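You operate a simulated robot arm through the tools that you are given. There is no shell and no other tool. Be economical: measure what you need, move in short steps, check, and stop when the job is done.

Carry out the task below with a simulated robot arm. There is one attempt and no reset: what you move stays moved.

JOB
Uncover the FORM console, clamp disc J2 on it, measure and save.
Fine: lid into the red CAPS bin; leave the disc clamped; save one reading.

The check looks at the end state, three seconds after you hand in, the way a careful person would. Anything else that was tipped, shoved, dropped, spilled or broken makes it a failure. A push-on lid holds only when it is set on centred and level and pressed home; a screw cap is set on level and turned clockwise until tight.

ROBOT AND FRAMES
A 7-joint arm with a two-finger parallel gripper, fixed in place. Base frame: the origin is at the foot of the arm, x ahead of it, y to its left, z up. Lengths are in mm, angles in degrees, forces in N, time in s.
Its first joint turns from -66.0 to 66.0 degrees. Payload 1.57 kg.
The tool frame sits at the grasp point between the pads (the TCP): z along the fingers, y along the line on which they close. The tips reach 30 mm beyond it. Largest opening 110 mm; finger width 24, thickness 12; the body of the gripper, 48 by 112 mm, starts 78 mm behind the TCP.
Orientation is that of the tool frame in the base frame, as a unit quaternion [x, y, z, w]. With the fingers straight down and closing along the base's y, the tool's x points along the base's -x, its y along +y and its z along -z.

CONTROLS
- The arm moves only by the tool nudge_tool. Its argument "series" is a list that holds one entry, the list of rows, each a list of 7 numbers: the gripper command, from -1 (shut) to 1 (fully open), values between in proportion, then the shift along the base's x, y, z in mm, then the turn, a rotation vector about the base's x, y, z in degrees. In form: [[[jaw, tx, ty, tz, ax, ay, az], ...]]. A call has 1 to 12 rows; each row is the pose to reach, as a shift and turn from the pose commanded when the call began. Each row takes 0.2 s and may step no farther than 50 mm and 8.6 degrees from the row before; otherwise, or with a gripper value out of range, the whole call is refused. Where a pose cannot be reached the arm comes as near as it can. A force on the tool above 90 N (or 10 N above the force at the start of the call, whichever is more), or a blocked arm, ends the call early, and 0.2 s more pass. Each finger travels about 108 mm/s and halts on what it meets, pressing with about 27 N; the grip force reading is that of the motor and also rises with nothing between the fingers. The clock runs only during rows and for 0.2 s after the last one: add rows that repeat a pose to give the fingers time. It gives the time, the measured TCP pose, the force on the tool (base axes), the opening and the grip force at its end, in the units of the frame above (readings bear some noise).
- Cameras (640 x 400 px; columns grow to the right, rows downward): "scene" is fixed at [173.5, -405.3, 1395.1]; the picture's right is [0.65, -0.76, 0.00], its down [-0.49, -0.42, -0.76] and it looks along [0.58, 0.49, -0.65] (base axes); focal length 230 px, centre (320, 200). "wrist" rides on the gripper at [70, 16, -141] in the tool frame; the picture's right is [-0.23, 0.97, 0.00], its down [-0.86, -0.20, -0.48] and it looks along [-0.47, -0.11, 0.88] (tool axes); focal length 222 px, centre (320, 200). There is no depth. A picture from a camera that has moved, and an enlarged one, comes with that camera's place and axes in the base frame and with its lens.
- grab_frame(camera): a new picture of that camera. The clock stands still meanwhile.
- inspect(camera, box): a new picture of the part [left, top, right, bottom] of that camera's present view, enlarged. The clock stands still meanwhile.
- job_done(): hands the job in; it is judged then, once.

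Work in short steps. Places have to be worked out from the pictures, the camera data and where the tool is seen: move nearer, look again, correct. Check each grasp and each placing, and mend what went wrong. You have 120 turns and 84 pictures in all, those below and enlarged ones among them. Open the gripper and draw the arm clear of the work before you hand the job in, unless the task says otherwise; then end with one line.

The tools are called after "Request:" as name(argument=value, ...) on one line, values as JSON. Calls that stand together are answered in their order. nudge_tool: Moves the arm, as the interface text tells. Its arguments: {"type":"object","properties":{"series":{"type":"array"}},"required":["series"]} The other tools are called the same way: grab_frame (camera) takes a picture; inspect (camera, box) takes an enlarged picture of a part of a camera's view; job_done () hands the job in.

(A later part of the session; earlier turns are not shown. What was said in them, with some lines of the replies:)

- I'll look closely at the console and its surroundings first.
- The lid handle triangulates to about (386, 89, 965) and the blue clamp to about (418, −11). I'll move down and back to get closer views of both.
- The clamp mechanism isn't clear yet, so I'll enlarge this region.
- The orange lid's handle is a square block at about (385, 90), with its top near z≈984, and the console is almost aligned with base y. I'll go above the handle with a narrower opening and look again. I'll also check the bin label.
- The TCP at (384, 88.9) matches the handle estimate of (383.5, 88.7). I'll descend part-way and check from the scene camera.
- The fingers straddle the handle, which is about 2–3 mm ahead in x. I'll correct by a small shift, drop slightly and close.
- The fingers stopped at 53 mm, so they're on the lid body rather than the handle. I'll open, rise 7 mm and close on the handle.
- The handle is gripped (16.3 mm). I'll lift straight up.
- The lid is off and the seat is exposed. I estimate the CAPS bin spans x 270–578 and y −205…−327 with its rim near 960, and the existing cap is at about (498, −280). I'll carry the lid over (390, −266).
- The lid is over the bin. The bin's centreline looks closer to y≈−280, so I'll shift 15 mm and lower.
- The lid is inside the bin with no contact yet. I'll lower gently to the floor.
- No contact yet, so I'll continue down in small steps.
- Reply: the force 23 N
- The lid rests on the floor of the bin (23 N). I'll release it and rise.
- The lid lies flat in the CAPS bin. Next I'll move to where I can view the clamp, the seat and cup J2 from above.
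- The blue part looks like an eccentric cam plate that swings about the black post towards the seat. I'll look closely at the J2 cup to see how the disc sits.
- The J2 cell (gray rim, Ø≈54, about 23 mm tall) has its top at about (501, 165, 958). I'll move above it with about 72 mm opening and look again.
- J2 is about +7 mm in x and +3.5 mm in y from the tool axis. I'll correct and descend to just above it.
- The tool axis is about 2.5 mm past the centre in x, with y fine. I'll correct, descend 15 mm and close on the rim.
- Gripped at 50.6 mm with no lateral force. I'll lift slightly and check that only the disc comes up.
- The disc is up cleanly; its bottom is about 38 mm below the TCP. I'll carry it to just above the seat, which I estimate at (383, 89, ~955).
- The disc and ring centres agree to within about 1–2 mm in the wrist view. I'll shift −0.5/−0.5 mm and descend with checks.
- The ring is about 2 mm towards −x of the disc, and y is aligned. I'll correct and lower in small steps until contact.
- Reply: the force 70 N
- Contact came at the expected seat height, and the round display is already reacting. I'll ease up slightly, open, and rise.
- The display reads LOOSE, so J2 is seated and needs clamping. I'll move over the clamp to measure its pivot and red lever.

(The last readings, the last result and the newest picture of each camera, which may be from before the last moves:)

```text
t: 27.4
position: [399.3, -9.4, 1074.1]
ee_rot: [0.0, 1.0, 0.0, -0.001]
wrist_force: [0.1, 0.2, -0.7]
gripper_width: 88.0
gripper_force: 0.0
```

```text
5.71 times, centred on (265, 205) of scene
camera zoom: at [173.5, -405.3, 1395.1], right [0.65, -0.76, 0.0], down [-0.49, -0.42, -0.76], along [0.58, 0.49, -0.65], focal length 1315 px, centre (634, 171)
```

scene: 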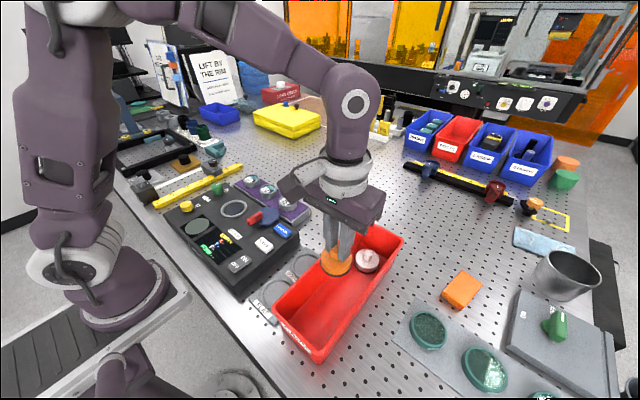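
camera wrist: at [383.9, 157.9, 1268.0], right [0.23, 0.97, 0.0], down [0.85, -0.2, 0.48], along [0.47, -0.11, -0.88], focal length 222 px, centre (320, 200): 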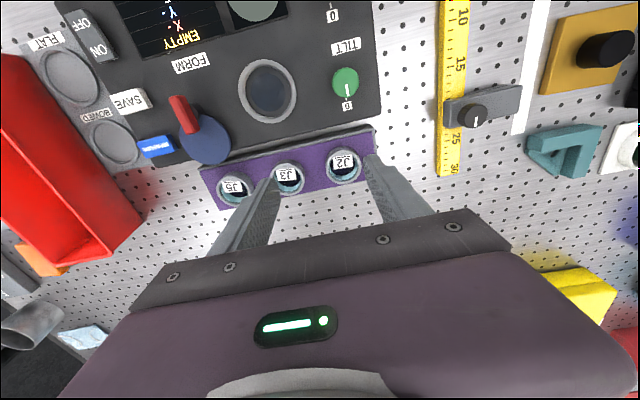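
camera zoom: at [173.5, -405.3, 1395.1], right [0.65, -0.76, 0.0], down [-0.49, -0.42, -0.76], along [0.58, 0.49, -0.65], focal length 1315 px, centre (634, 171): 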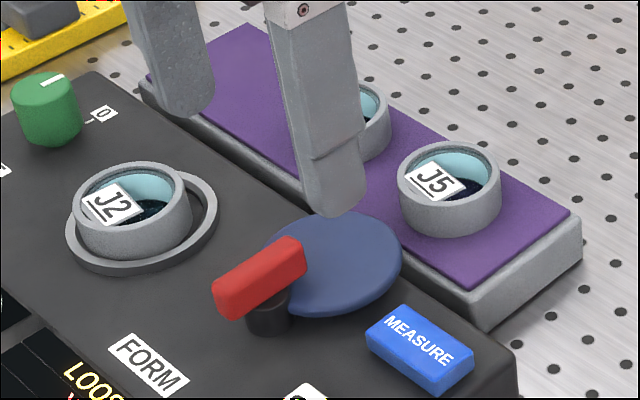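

The red bar is centred on the post at about (386, −10), runs along x, and its top is near z≈984. It turns the eccentric blue plate. I'll descend astride the bar.

Request:
nudge_tool(series=[[[-0.2, -12, -1, -15, 0, 0, 0], [-0.2, -12, -1, -40, 0, 0, 0], [-0.2, -12, -1, -58, 0, 0, 0], [-0.2, -12, -1, -60, 0, 0, 0]]])

Request:
inspect(camera="wrist", box=[230, 80, 410, 230])

Request:
inspect(camera="scene", box=[220, 180, 310, 240])

```text
t: 28.4
position: [385.2, -11.2, 1014.3]
ee_rot: [0.0, 1.0, 0.0, 0.0]
wrist_force: [0.6, 0.9, -0.3]
gripper_width: 44.1
gripper_force: 0.0
```

```text
2.67 times, centred on (320, 155) of wrist
camera zoom: at [314.7, 5.8, 1155.4], right [0.23, 0.97, 0.0], down [0.85, -0.2, 0.48], along [0.47, -0.11, -0.88], focal length 592 px, centre (320, 320)
```

zoom: 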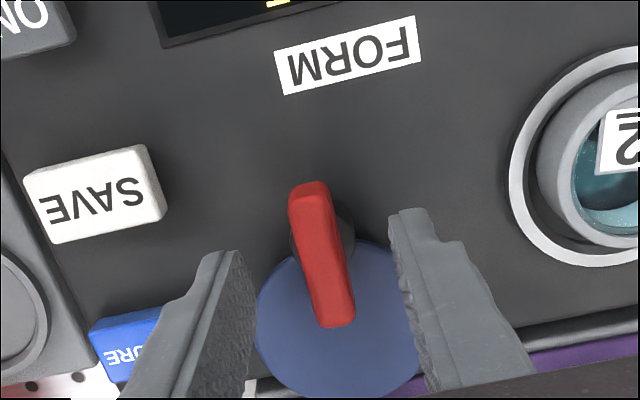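

```text
6.67 times, centred on (265, 210) of scene
camera zoom: at [173.5, -405.3, 1395.1], right [0.65, -0.76, 0.0], down [-0.49, -0.42, -0.76], along [0.58, 0.49, -0.65], focal length 1534 px, centre (687, 133)
```

zoom: 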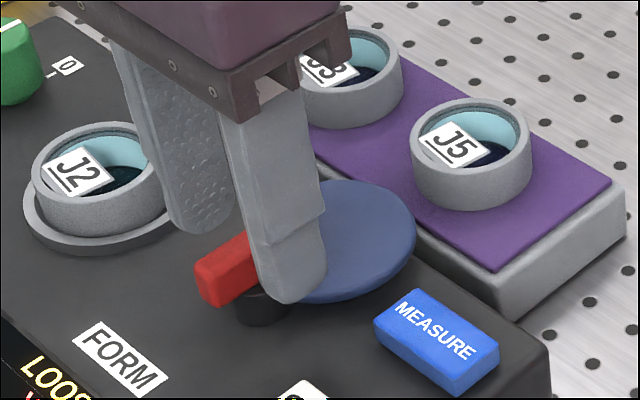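

The bar and post are centred on the tool axis. I'll descend 15 mm and close on the bar.

Request:
nudge_tool(series=[[[-0.2, 0, 0.3, -8, 0, 0, 0], [-0.2, 0, 0.3, -15, 0, 0, 0], [-0.2, 0, 0.3, -15, 0, 0, 0], [-1, 0, 0.3, -15, 0, 0, 0], [-1, 0, 0.3, -15, 0, 0, 0], [-1, 0, 0.3, -15, 0, 0, 0]]])

Request:
inspect(camera="scene", box=[220, 180, 310, 240])

```text
t: 29.8
position: [384.6, -9.7, 998.6]
ee_rot: [0.0, 1.0, 0.0, -0.001]
wrist_force: [1.8, -11.5, -7.8]
gripper_width: 21.3
gripper_force: 34.6
```

```text
6.67 times, centred on (265, 210) of scene
camera zoom: at [173.6, -405.6, 1395.0], right [0.65, -0.76, 0.0], down [-0.49, -0.42, -0.76], along [0.58, 0.49, -0.65], focal length 1534 px, centre (687, 133)
```

zoom: 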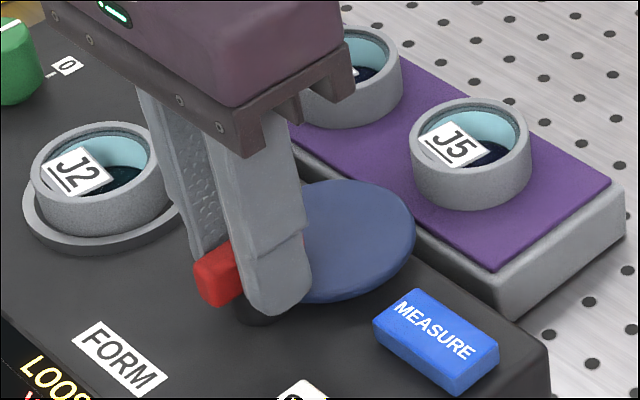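

The width of 21 mm suggests the tips caught the hub under the bar. I'll reopen, raise 5 mm and regrip.

Request:
nudge_tool(series=[[[-0.4, 0, 0, 0, 0, 0, 0], [-0.4, 0, -0.5, 5, 0, 0, 0], [-0.4, 0, -0.5, 5, 0, 0, 0], [-1, 0, -0.5, 5, 0, 0, 0], [-1, 0, -0.5, 5, 0, 0, 0], [-1, 0, -0.5, 5, 0, 0, 0]]])

Request:
inspect(camera="scene", box=[220, 180, 310, 240])

```text
t: 31.2
position: [384.8, -9.4, 1005.1]
ee_rot: [0.0, 1.0, 0.0, 0.0]
wrist_force: [1.9, -2.6, 1.6]
gripper_width: 12.8
gripper_force: 29.2
```

```text
6.67 times, centred on (265, 210) of scene
camera zoom: at [173.5, -405.3, 1395.1], right [0.65, -0.76, 0.0], down [-0.49, -0.42, -0.76], along [0.58, 0.49, -0.65], focal length 1534 px, centre (687, 133)
```

zoom: 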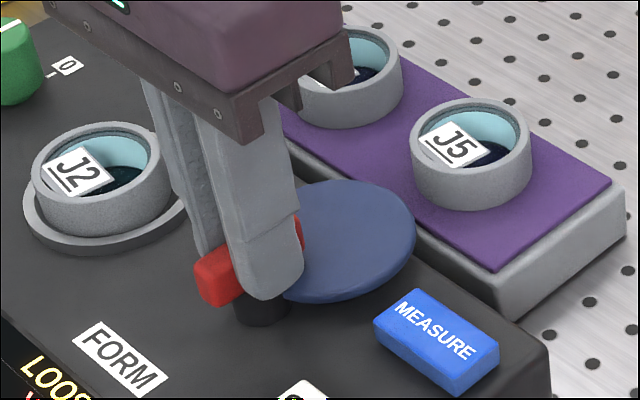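

The bar is now gripped (12.8 mm). I'll turn it counter-clockwise about z by about 24°, swinging the plate towards +y, and check.

Request:
nudge_tool(series=[[[-1, 0, 0, 0, 0, 0, 6], [-1, 0, 0, 0, 0, 0, 12], [-1, 0, 0, 0, 0, 0, 18], [-1, 0, 0, 0, 0, 0, 24]]])

Request:
inspect(camera="scene", box=[180, 180, 310, 270])

```text
t: 32.2
position: [384.9, -9.7, 1004.6]
ee_rot: [-0.209, 0.978, 0.001, 0.001]
wrist_force: [4.7, -1.1, 15.7]
gripper_width: 12.9
gripper_force: 30.2
```

```text
4.44 times, centred on (245, 225) of scene
camera zoom: at [173.5, -405.3, 1395.1], right [0.65, -0.76, 0.0], down [-0.49, -0.42, -0.76], along [0.58, 0.49, -0.65], focal length 1023 px, centre (653, 89)
```

zoom: 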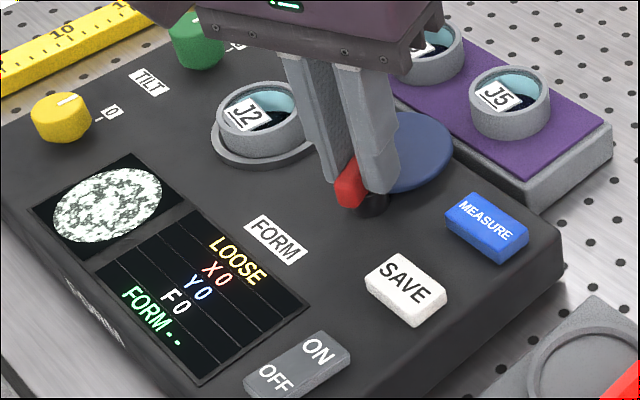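

The plate turns with the bar. I'll continue.

Request:
nudge_tool(series=[[[-1, 0, 0, 0, 0, 0, 8], [-1, 0, 0, 0, 0, 0, 16], [-1, 0, 0, 0, 0, 0, 24], [-1, 0, 0, 0, 0, 0, 30]]])

Request:
inspect(camera="scene", box=[180, 180, 310, 270])

```text
t: 33.2
position: [385.0, -9.8, 1004.8]
ee_rot: [-0.455, 0.89, 0.0, 0.001]
wrist_force: [17.2, 4.4, 2.5]
gripper_width: 13.0
gripper_force: 29.3
```

```text
4.44 times, centred on (245, 225) of scene
camera zoom: at [173.9, -405.2, 1395.1], right [0.65, -0.76, 0.0], down [-0.49, -0.42, -0.76], along [0.58, 0.49, -0.65], focal length 1023 px, centre (653, 89)
```

zoom: 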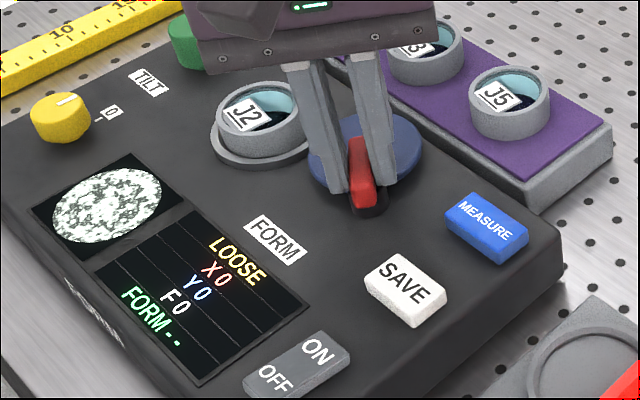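

It's moving well. I'll continue in smaller increments.

Request:
nudge_tool(series=[[[-1, 0, 0, 0, 0, 0, 7], [-1, 0, 0, 0, 0, 0, 14], [-1, 0, 0, 0, 0, 0, 20]]])

Request:
inspect(camera="scene", box=[180, 180, 310, 270])

```text
t: 34.0
position: [386.1, -10.6, 1005.1]
ee_rot: [-0.602, 0.798, 0.0, 0.0]
wrist_force: [17.1, 3.5, -17.0]
gripper_width: 13.0
gripper_force: 29.5
```

```text
4.44 times, centred on (245, 225) of scene
camera zoom: at [174.2, -405.2, 1395.0], right [0.65, -0.76, 0.0], down [-0.49, -0.42, -0.76], along [0.58, 0.49, -0.65], focal length 1023 px, centre (653, 89)
```

zoom: 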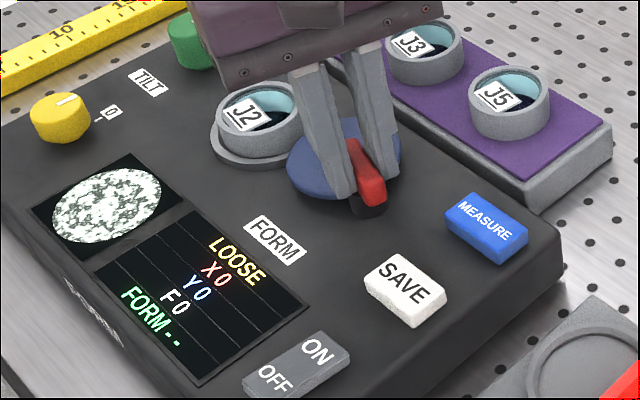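

The plate is at about 74°, nearing the ring. I'll continue towards about 92°.

Request:
nudge_tool(series=[[[-1, 0, 0, 0, 0, 0, 6], [-1, 0, 0, 0, 0, 0, 12], [-1, 0, 0, 0, 0, 0, 17]]])

Request:
inspect(camera="scene", box=[180, 180, 310, 270])

```text
t: 34.8
position: [385.4, -11.4, 1004.9]
ee_rot: [0.713, -0.701, 0.001, 0.0]
wrist_force: [8.0, 6.9, 7.5]
gripper_width: 13.1
gripper_force: 29.8
```

```text
4.44 times, centred on (245, 225) of scene
camera zoom: at [173.6, -405.1, 1395.1], right [0.65, -0.76, 0.0], down [-0.49, -0.42, -0.76], along [0.58, 0.49, -0.65], focal length 1023 px, centre (653, 89)
```

zoom: 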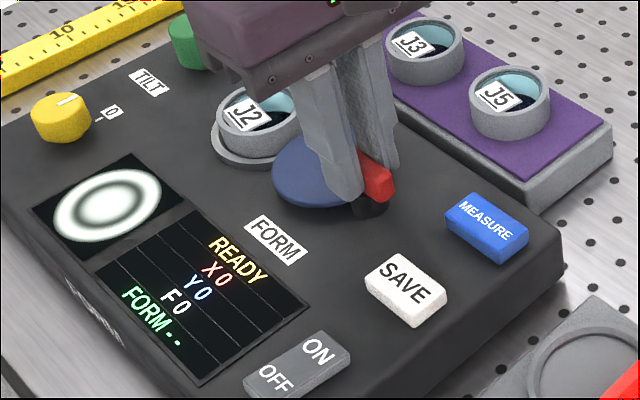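

The display reads READY with centred rings. I'll release the bar and rise straight up.

Request:
nudge_tool(series=[[[-0.5, 0, 0, 0, 0, 0, 0], [-0.4, 0, 0, 0, 0, 0, 0], [-0.4, 0, 0, 25, 0, 0, 0], [-0.4, 0, 0, 60, 0, 0, 0], [-0.4, 0, 0, 100, 0, 0, 0]]])

Request:
inspect(camera="scene", box=[180, 160, 310, 270])

```text
t: 36.0
position: [386.5, -10.0, 1104.9]
ee_rot: [0.713, -0.701, -0.001, 0.0]
wrist_force: [-0.1, 0.1, -0.1]
gripper_width: 33.0
gripper_force: 0.2
```

```text
3.64 times, centred on (245, 215) of scene
camera zoom: at [173.5, -405.3, 1395.1], right [0.65, -0.76, 0.0], down [-0.49, -0.42, -0.76], along [0.58, 0.49, -0.65], focal length 837 px, centre (593, 146)
```

zoom: 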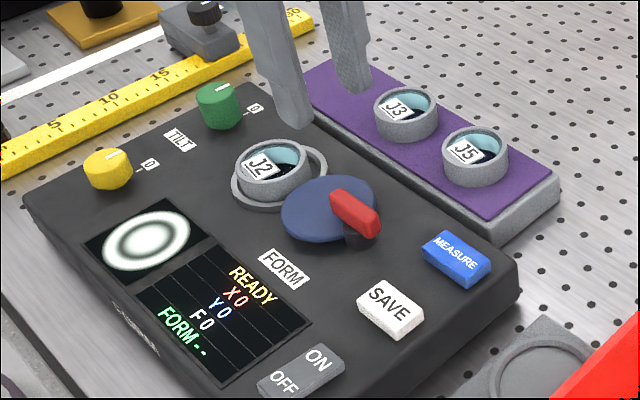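

The clamp holds READY after release. MEASURE triangulates to (414, −79, 957) and SAVE to (355, −80, 957). I'll close the fingers and hover over MEASURE.

Request:
nudge_tool(series=[[[-1, 10, -35, -20, 0, 0, 0], [-1, 27, -69, -40, 0, 0, 0], [-1, 27, -69, -75, 0, 0, 0], [-1, 27, -69, -100, 0, 0, 0], [-1, 27, -69, -106, 0, 0, 0]]])

Request:
inspect(camera="scene", box=[180, 180, 310, 270])

Request:
grab_frame(camera="wrist")

```text
t: 37.2
position: [411.6, -77.6, 1001.0]
ee_rot: [0.714, -0.7, 0.0, 0.0]
wrist_force: [-0.2, 0.7, 0.3]
gripper_width: 0.3
gripper_force: 21.3
```

```text
4.44 times, centred on (245, 225) of scene
camera zoom: at [173.5, -405.3, 1395.1], right [0.65, -0.76, 0.0], down [-0.49, -0.42, -0.76], along [0.58, 0.49, -0.65], focal length 1023 px, centre (653, 89)
```

zoom: 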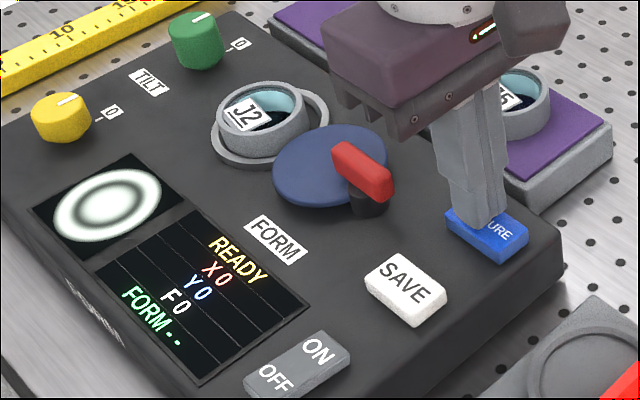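

```text
28 pictures are left
camera wrist: at [397.1, -146.9, 1141.6], right [-0.98, 0.21, 0.0], down [0.18, 0.86, 0.48], along [0.1, 0.47, -0.88], focal length 222 px, centre (320, 200)
```

wrist: 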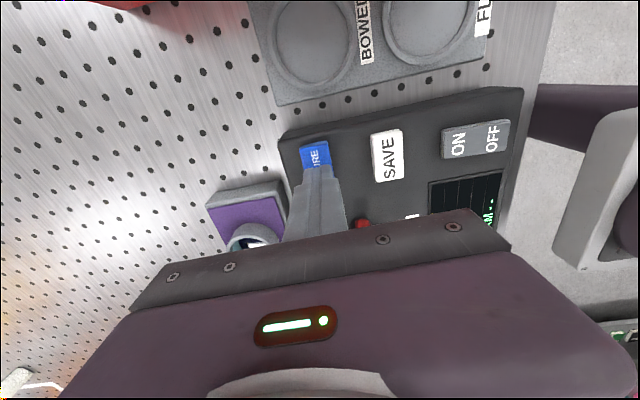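

The tip is over MEASURE. I'll shift slightly and press down gently.

Request:
nudge_tool(series=[[[-1, 2, -3, -5, 0, 0, 0], [-1, 2, -3, -9, 0, 0, 0], [-1, 2, -3, -12, 0, 0, 0]]])

Request:
inspect(camera="scene", box=[180, 180, 310, 270])

```text
t: 38.0
position: [413.1, -81.2, 989.7]
ee_rot: [0.713, -0.701, 0.001, -0.001]
wrist_force: [-5.9, 7.0, 34.0]
gripper_width: 0.1
gripper_force: 21.2
```

```text
4.44 times, centred on (245, 225) of scene
camera zoom: at [172.9, -405.0, 1395.3], right [0.65, -0.76, 0.0], down [-0.49, -0.42, -0.76], along [0.58, 0.49, -0.65], focal length 1023 px, centre (653, 89)
```

zoom: 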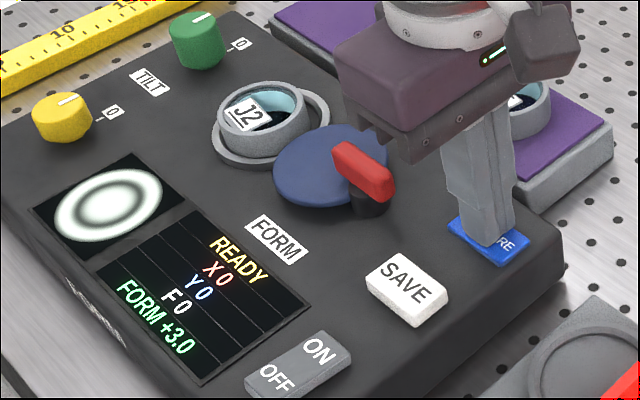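

FORM +3.0 has been measured. I'll rise and hover over SAVE.

Request:
nudge_tool(series=[[[-1, 0, 0, 10, 0, 0, 0], [-1, 0, 0, 35, 0, 0, 0], [-1, -30, 0, 40, 0, 0, 0], [-1, -59, 0, 35, 0, 0, 0], [-1, -59, 0, 12, 0, 0, 0], [-1, -59, 0, 12, 0, 0, 0]]])

Request:
inspect(camera="scene", box=[180, 180, 310, 270])

```text
t: 39.4
position: [357.0, -82.7, 998.0]
ee_rot: [0.714, -0.7, 0.0, 0.0]
wrist_force: [-0.3, 0.2, 0.3]
gripper_width: 0.2
gripper_force: 21.0
```

```text
4.44 times, centred on (245, 225) of scene
camera zoom: at [173.5, -405.3, 1395.1], right [0.65, -0.76, 0.0], down [-0.49, -0.42, -0.76], along [0.58, 0.49, -0.65], focal length 1023 px, centre (653, 89)
```

zoom: 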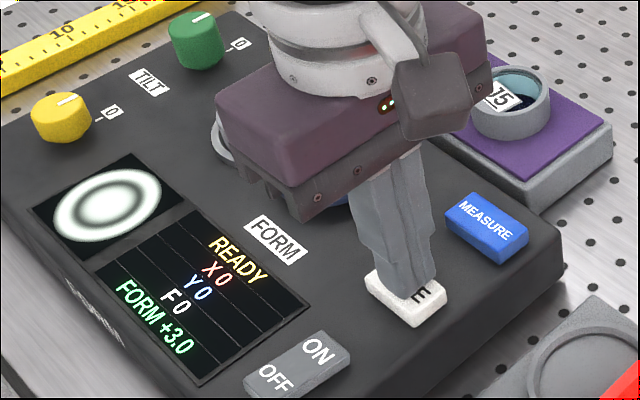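

The tip is over SAVE. I'll press once.

Request:
nudge_tool(series=[[[-1, -1, 0, -4, 0, 0, 0], [-1, -1, 0, -7, 0, 0, 0], [-1, -1, 0, -10, 0, 0, 0]]])

Request:
inspect(camera="scene", box=[180, 180, 310, 270])

```text
t: 40.2
position: [355.8, -82.2, 989.7]
ee_rot: [0.713, -0.701, 0.002, -0.001]
wrist_force: [3.9, -7.4, 28.0]
gripper_width: 0.2
gripper_force: 20.9
```

```text
4.44 times, centred on (245, 225) of scene
camera zoom: at [173.3, -405.4, 1395.1], right [0.65, -0.76, 0.0], down [-0.49, -0.42, -0.76], along [0.58, 0.49, -0.65], focal length 1023 px, centre (653, 89)
```

zoom: 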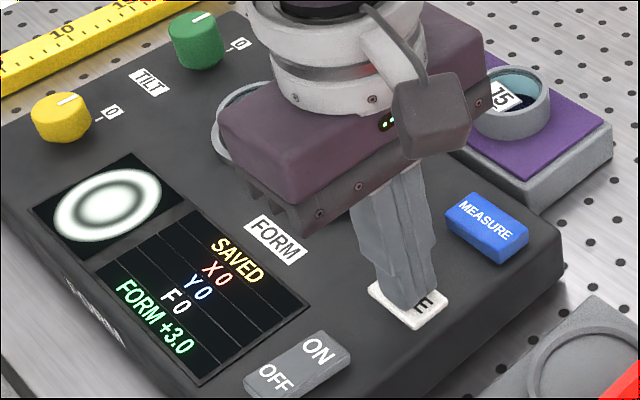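

SAVED is shown. I'll rise straight up, open the gripper, and draw the arm clear.

Request:
nudge_tool(series=[[[-1, 0, 0, 12, 0, 0, 0], [-1, 0, 0, 50, 0, 0, 0], [-1, 0, 0, 95, 0, 0, 0], [-0.5, 0, 0, 140, 0, 0, 0], [0.3, 0, 0, 185, 0, 0, 0], [1, 0, -20, 220, 0, 0, 0], [1, 0, -50, 230, 0, 0, 0], [1, 0, -50, 230, 0, 0, 0]]])

Request:
inspect(camera="scene", box=[160, 160, 420, 370])

Request:
grab_frame(camera="scene")

```text
t: 42.0
position: [354.0, -131.3, 1219.9]
ee_rot: [0.714, -0.7, 0.0, 0.0]
wrist_force: [-0.3, -0.2, 0.2]
gripper_width: 110.0
gripper_force: 0.1
```

```text
1.90 times, centred on (290, 265) of scene
camera zoom: at [173.5, -405.3, 1395.1], right [0.65, -0.76, 0.0], down [-0.49, -0.42, -0.76], along [0.58, 0.49, -0.65], focal length 438 px, centre (377, 76)
```

zoom: 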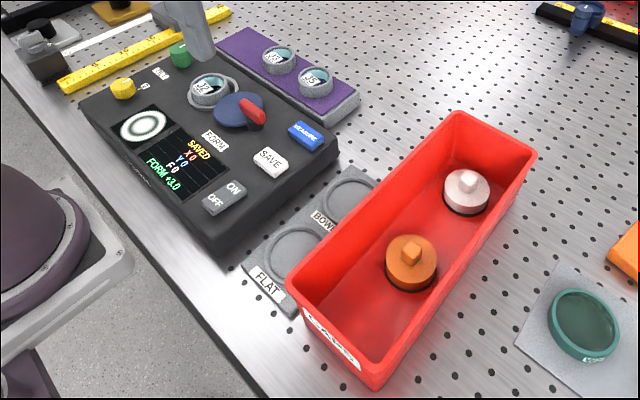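

```text
23 pictures are left
```

scene: 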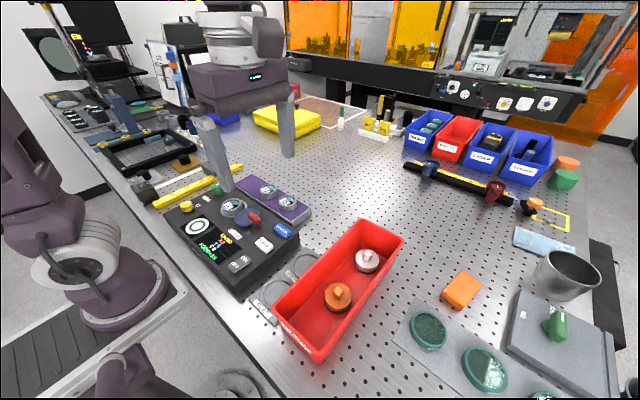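

The lid is in CAPS, J2 is clamped, the display shows SAVED with FORM +3.0, and nothing else has been disturbed. I'm handing in.

Request:
job_done()

```text
The job is handed in.
```

The job is handed in: the lid is in the red CAPS bin, disc J2 is seated and left clamped on the FORM console, and one reading (FORM +3.0) is measured and saved.
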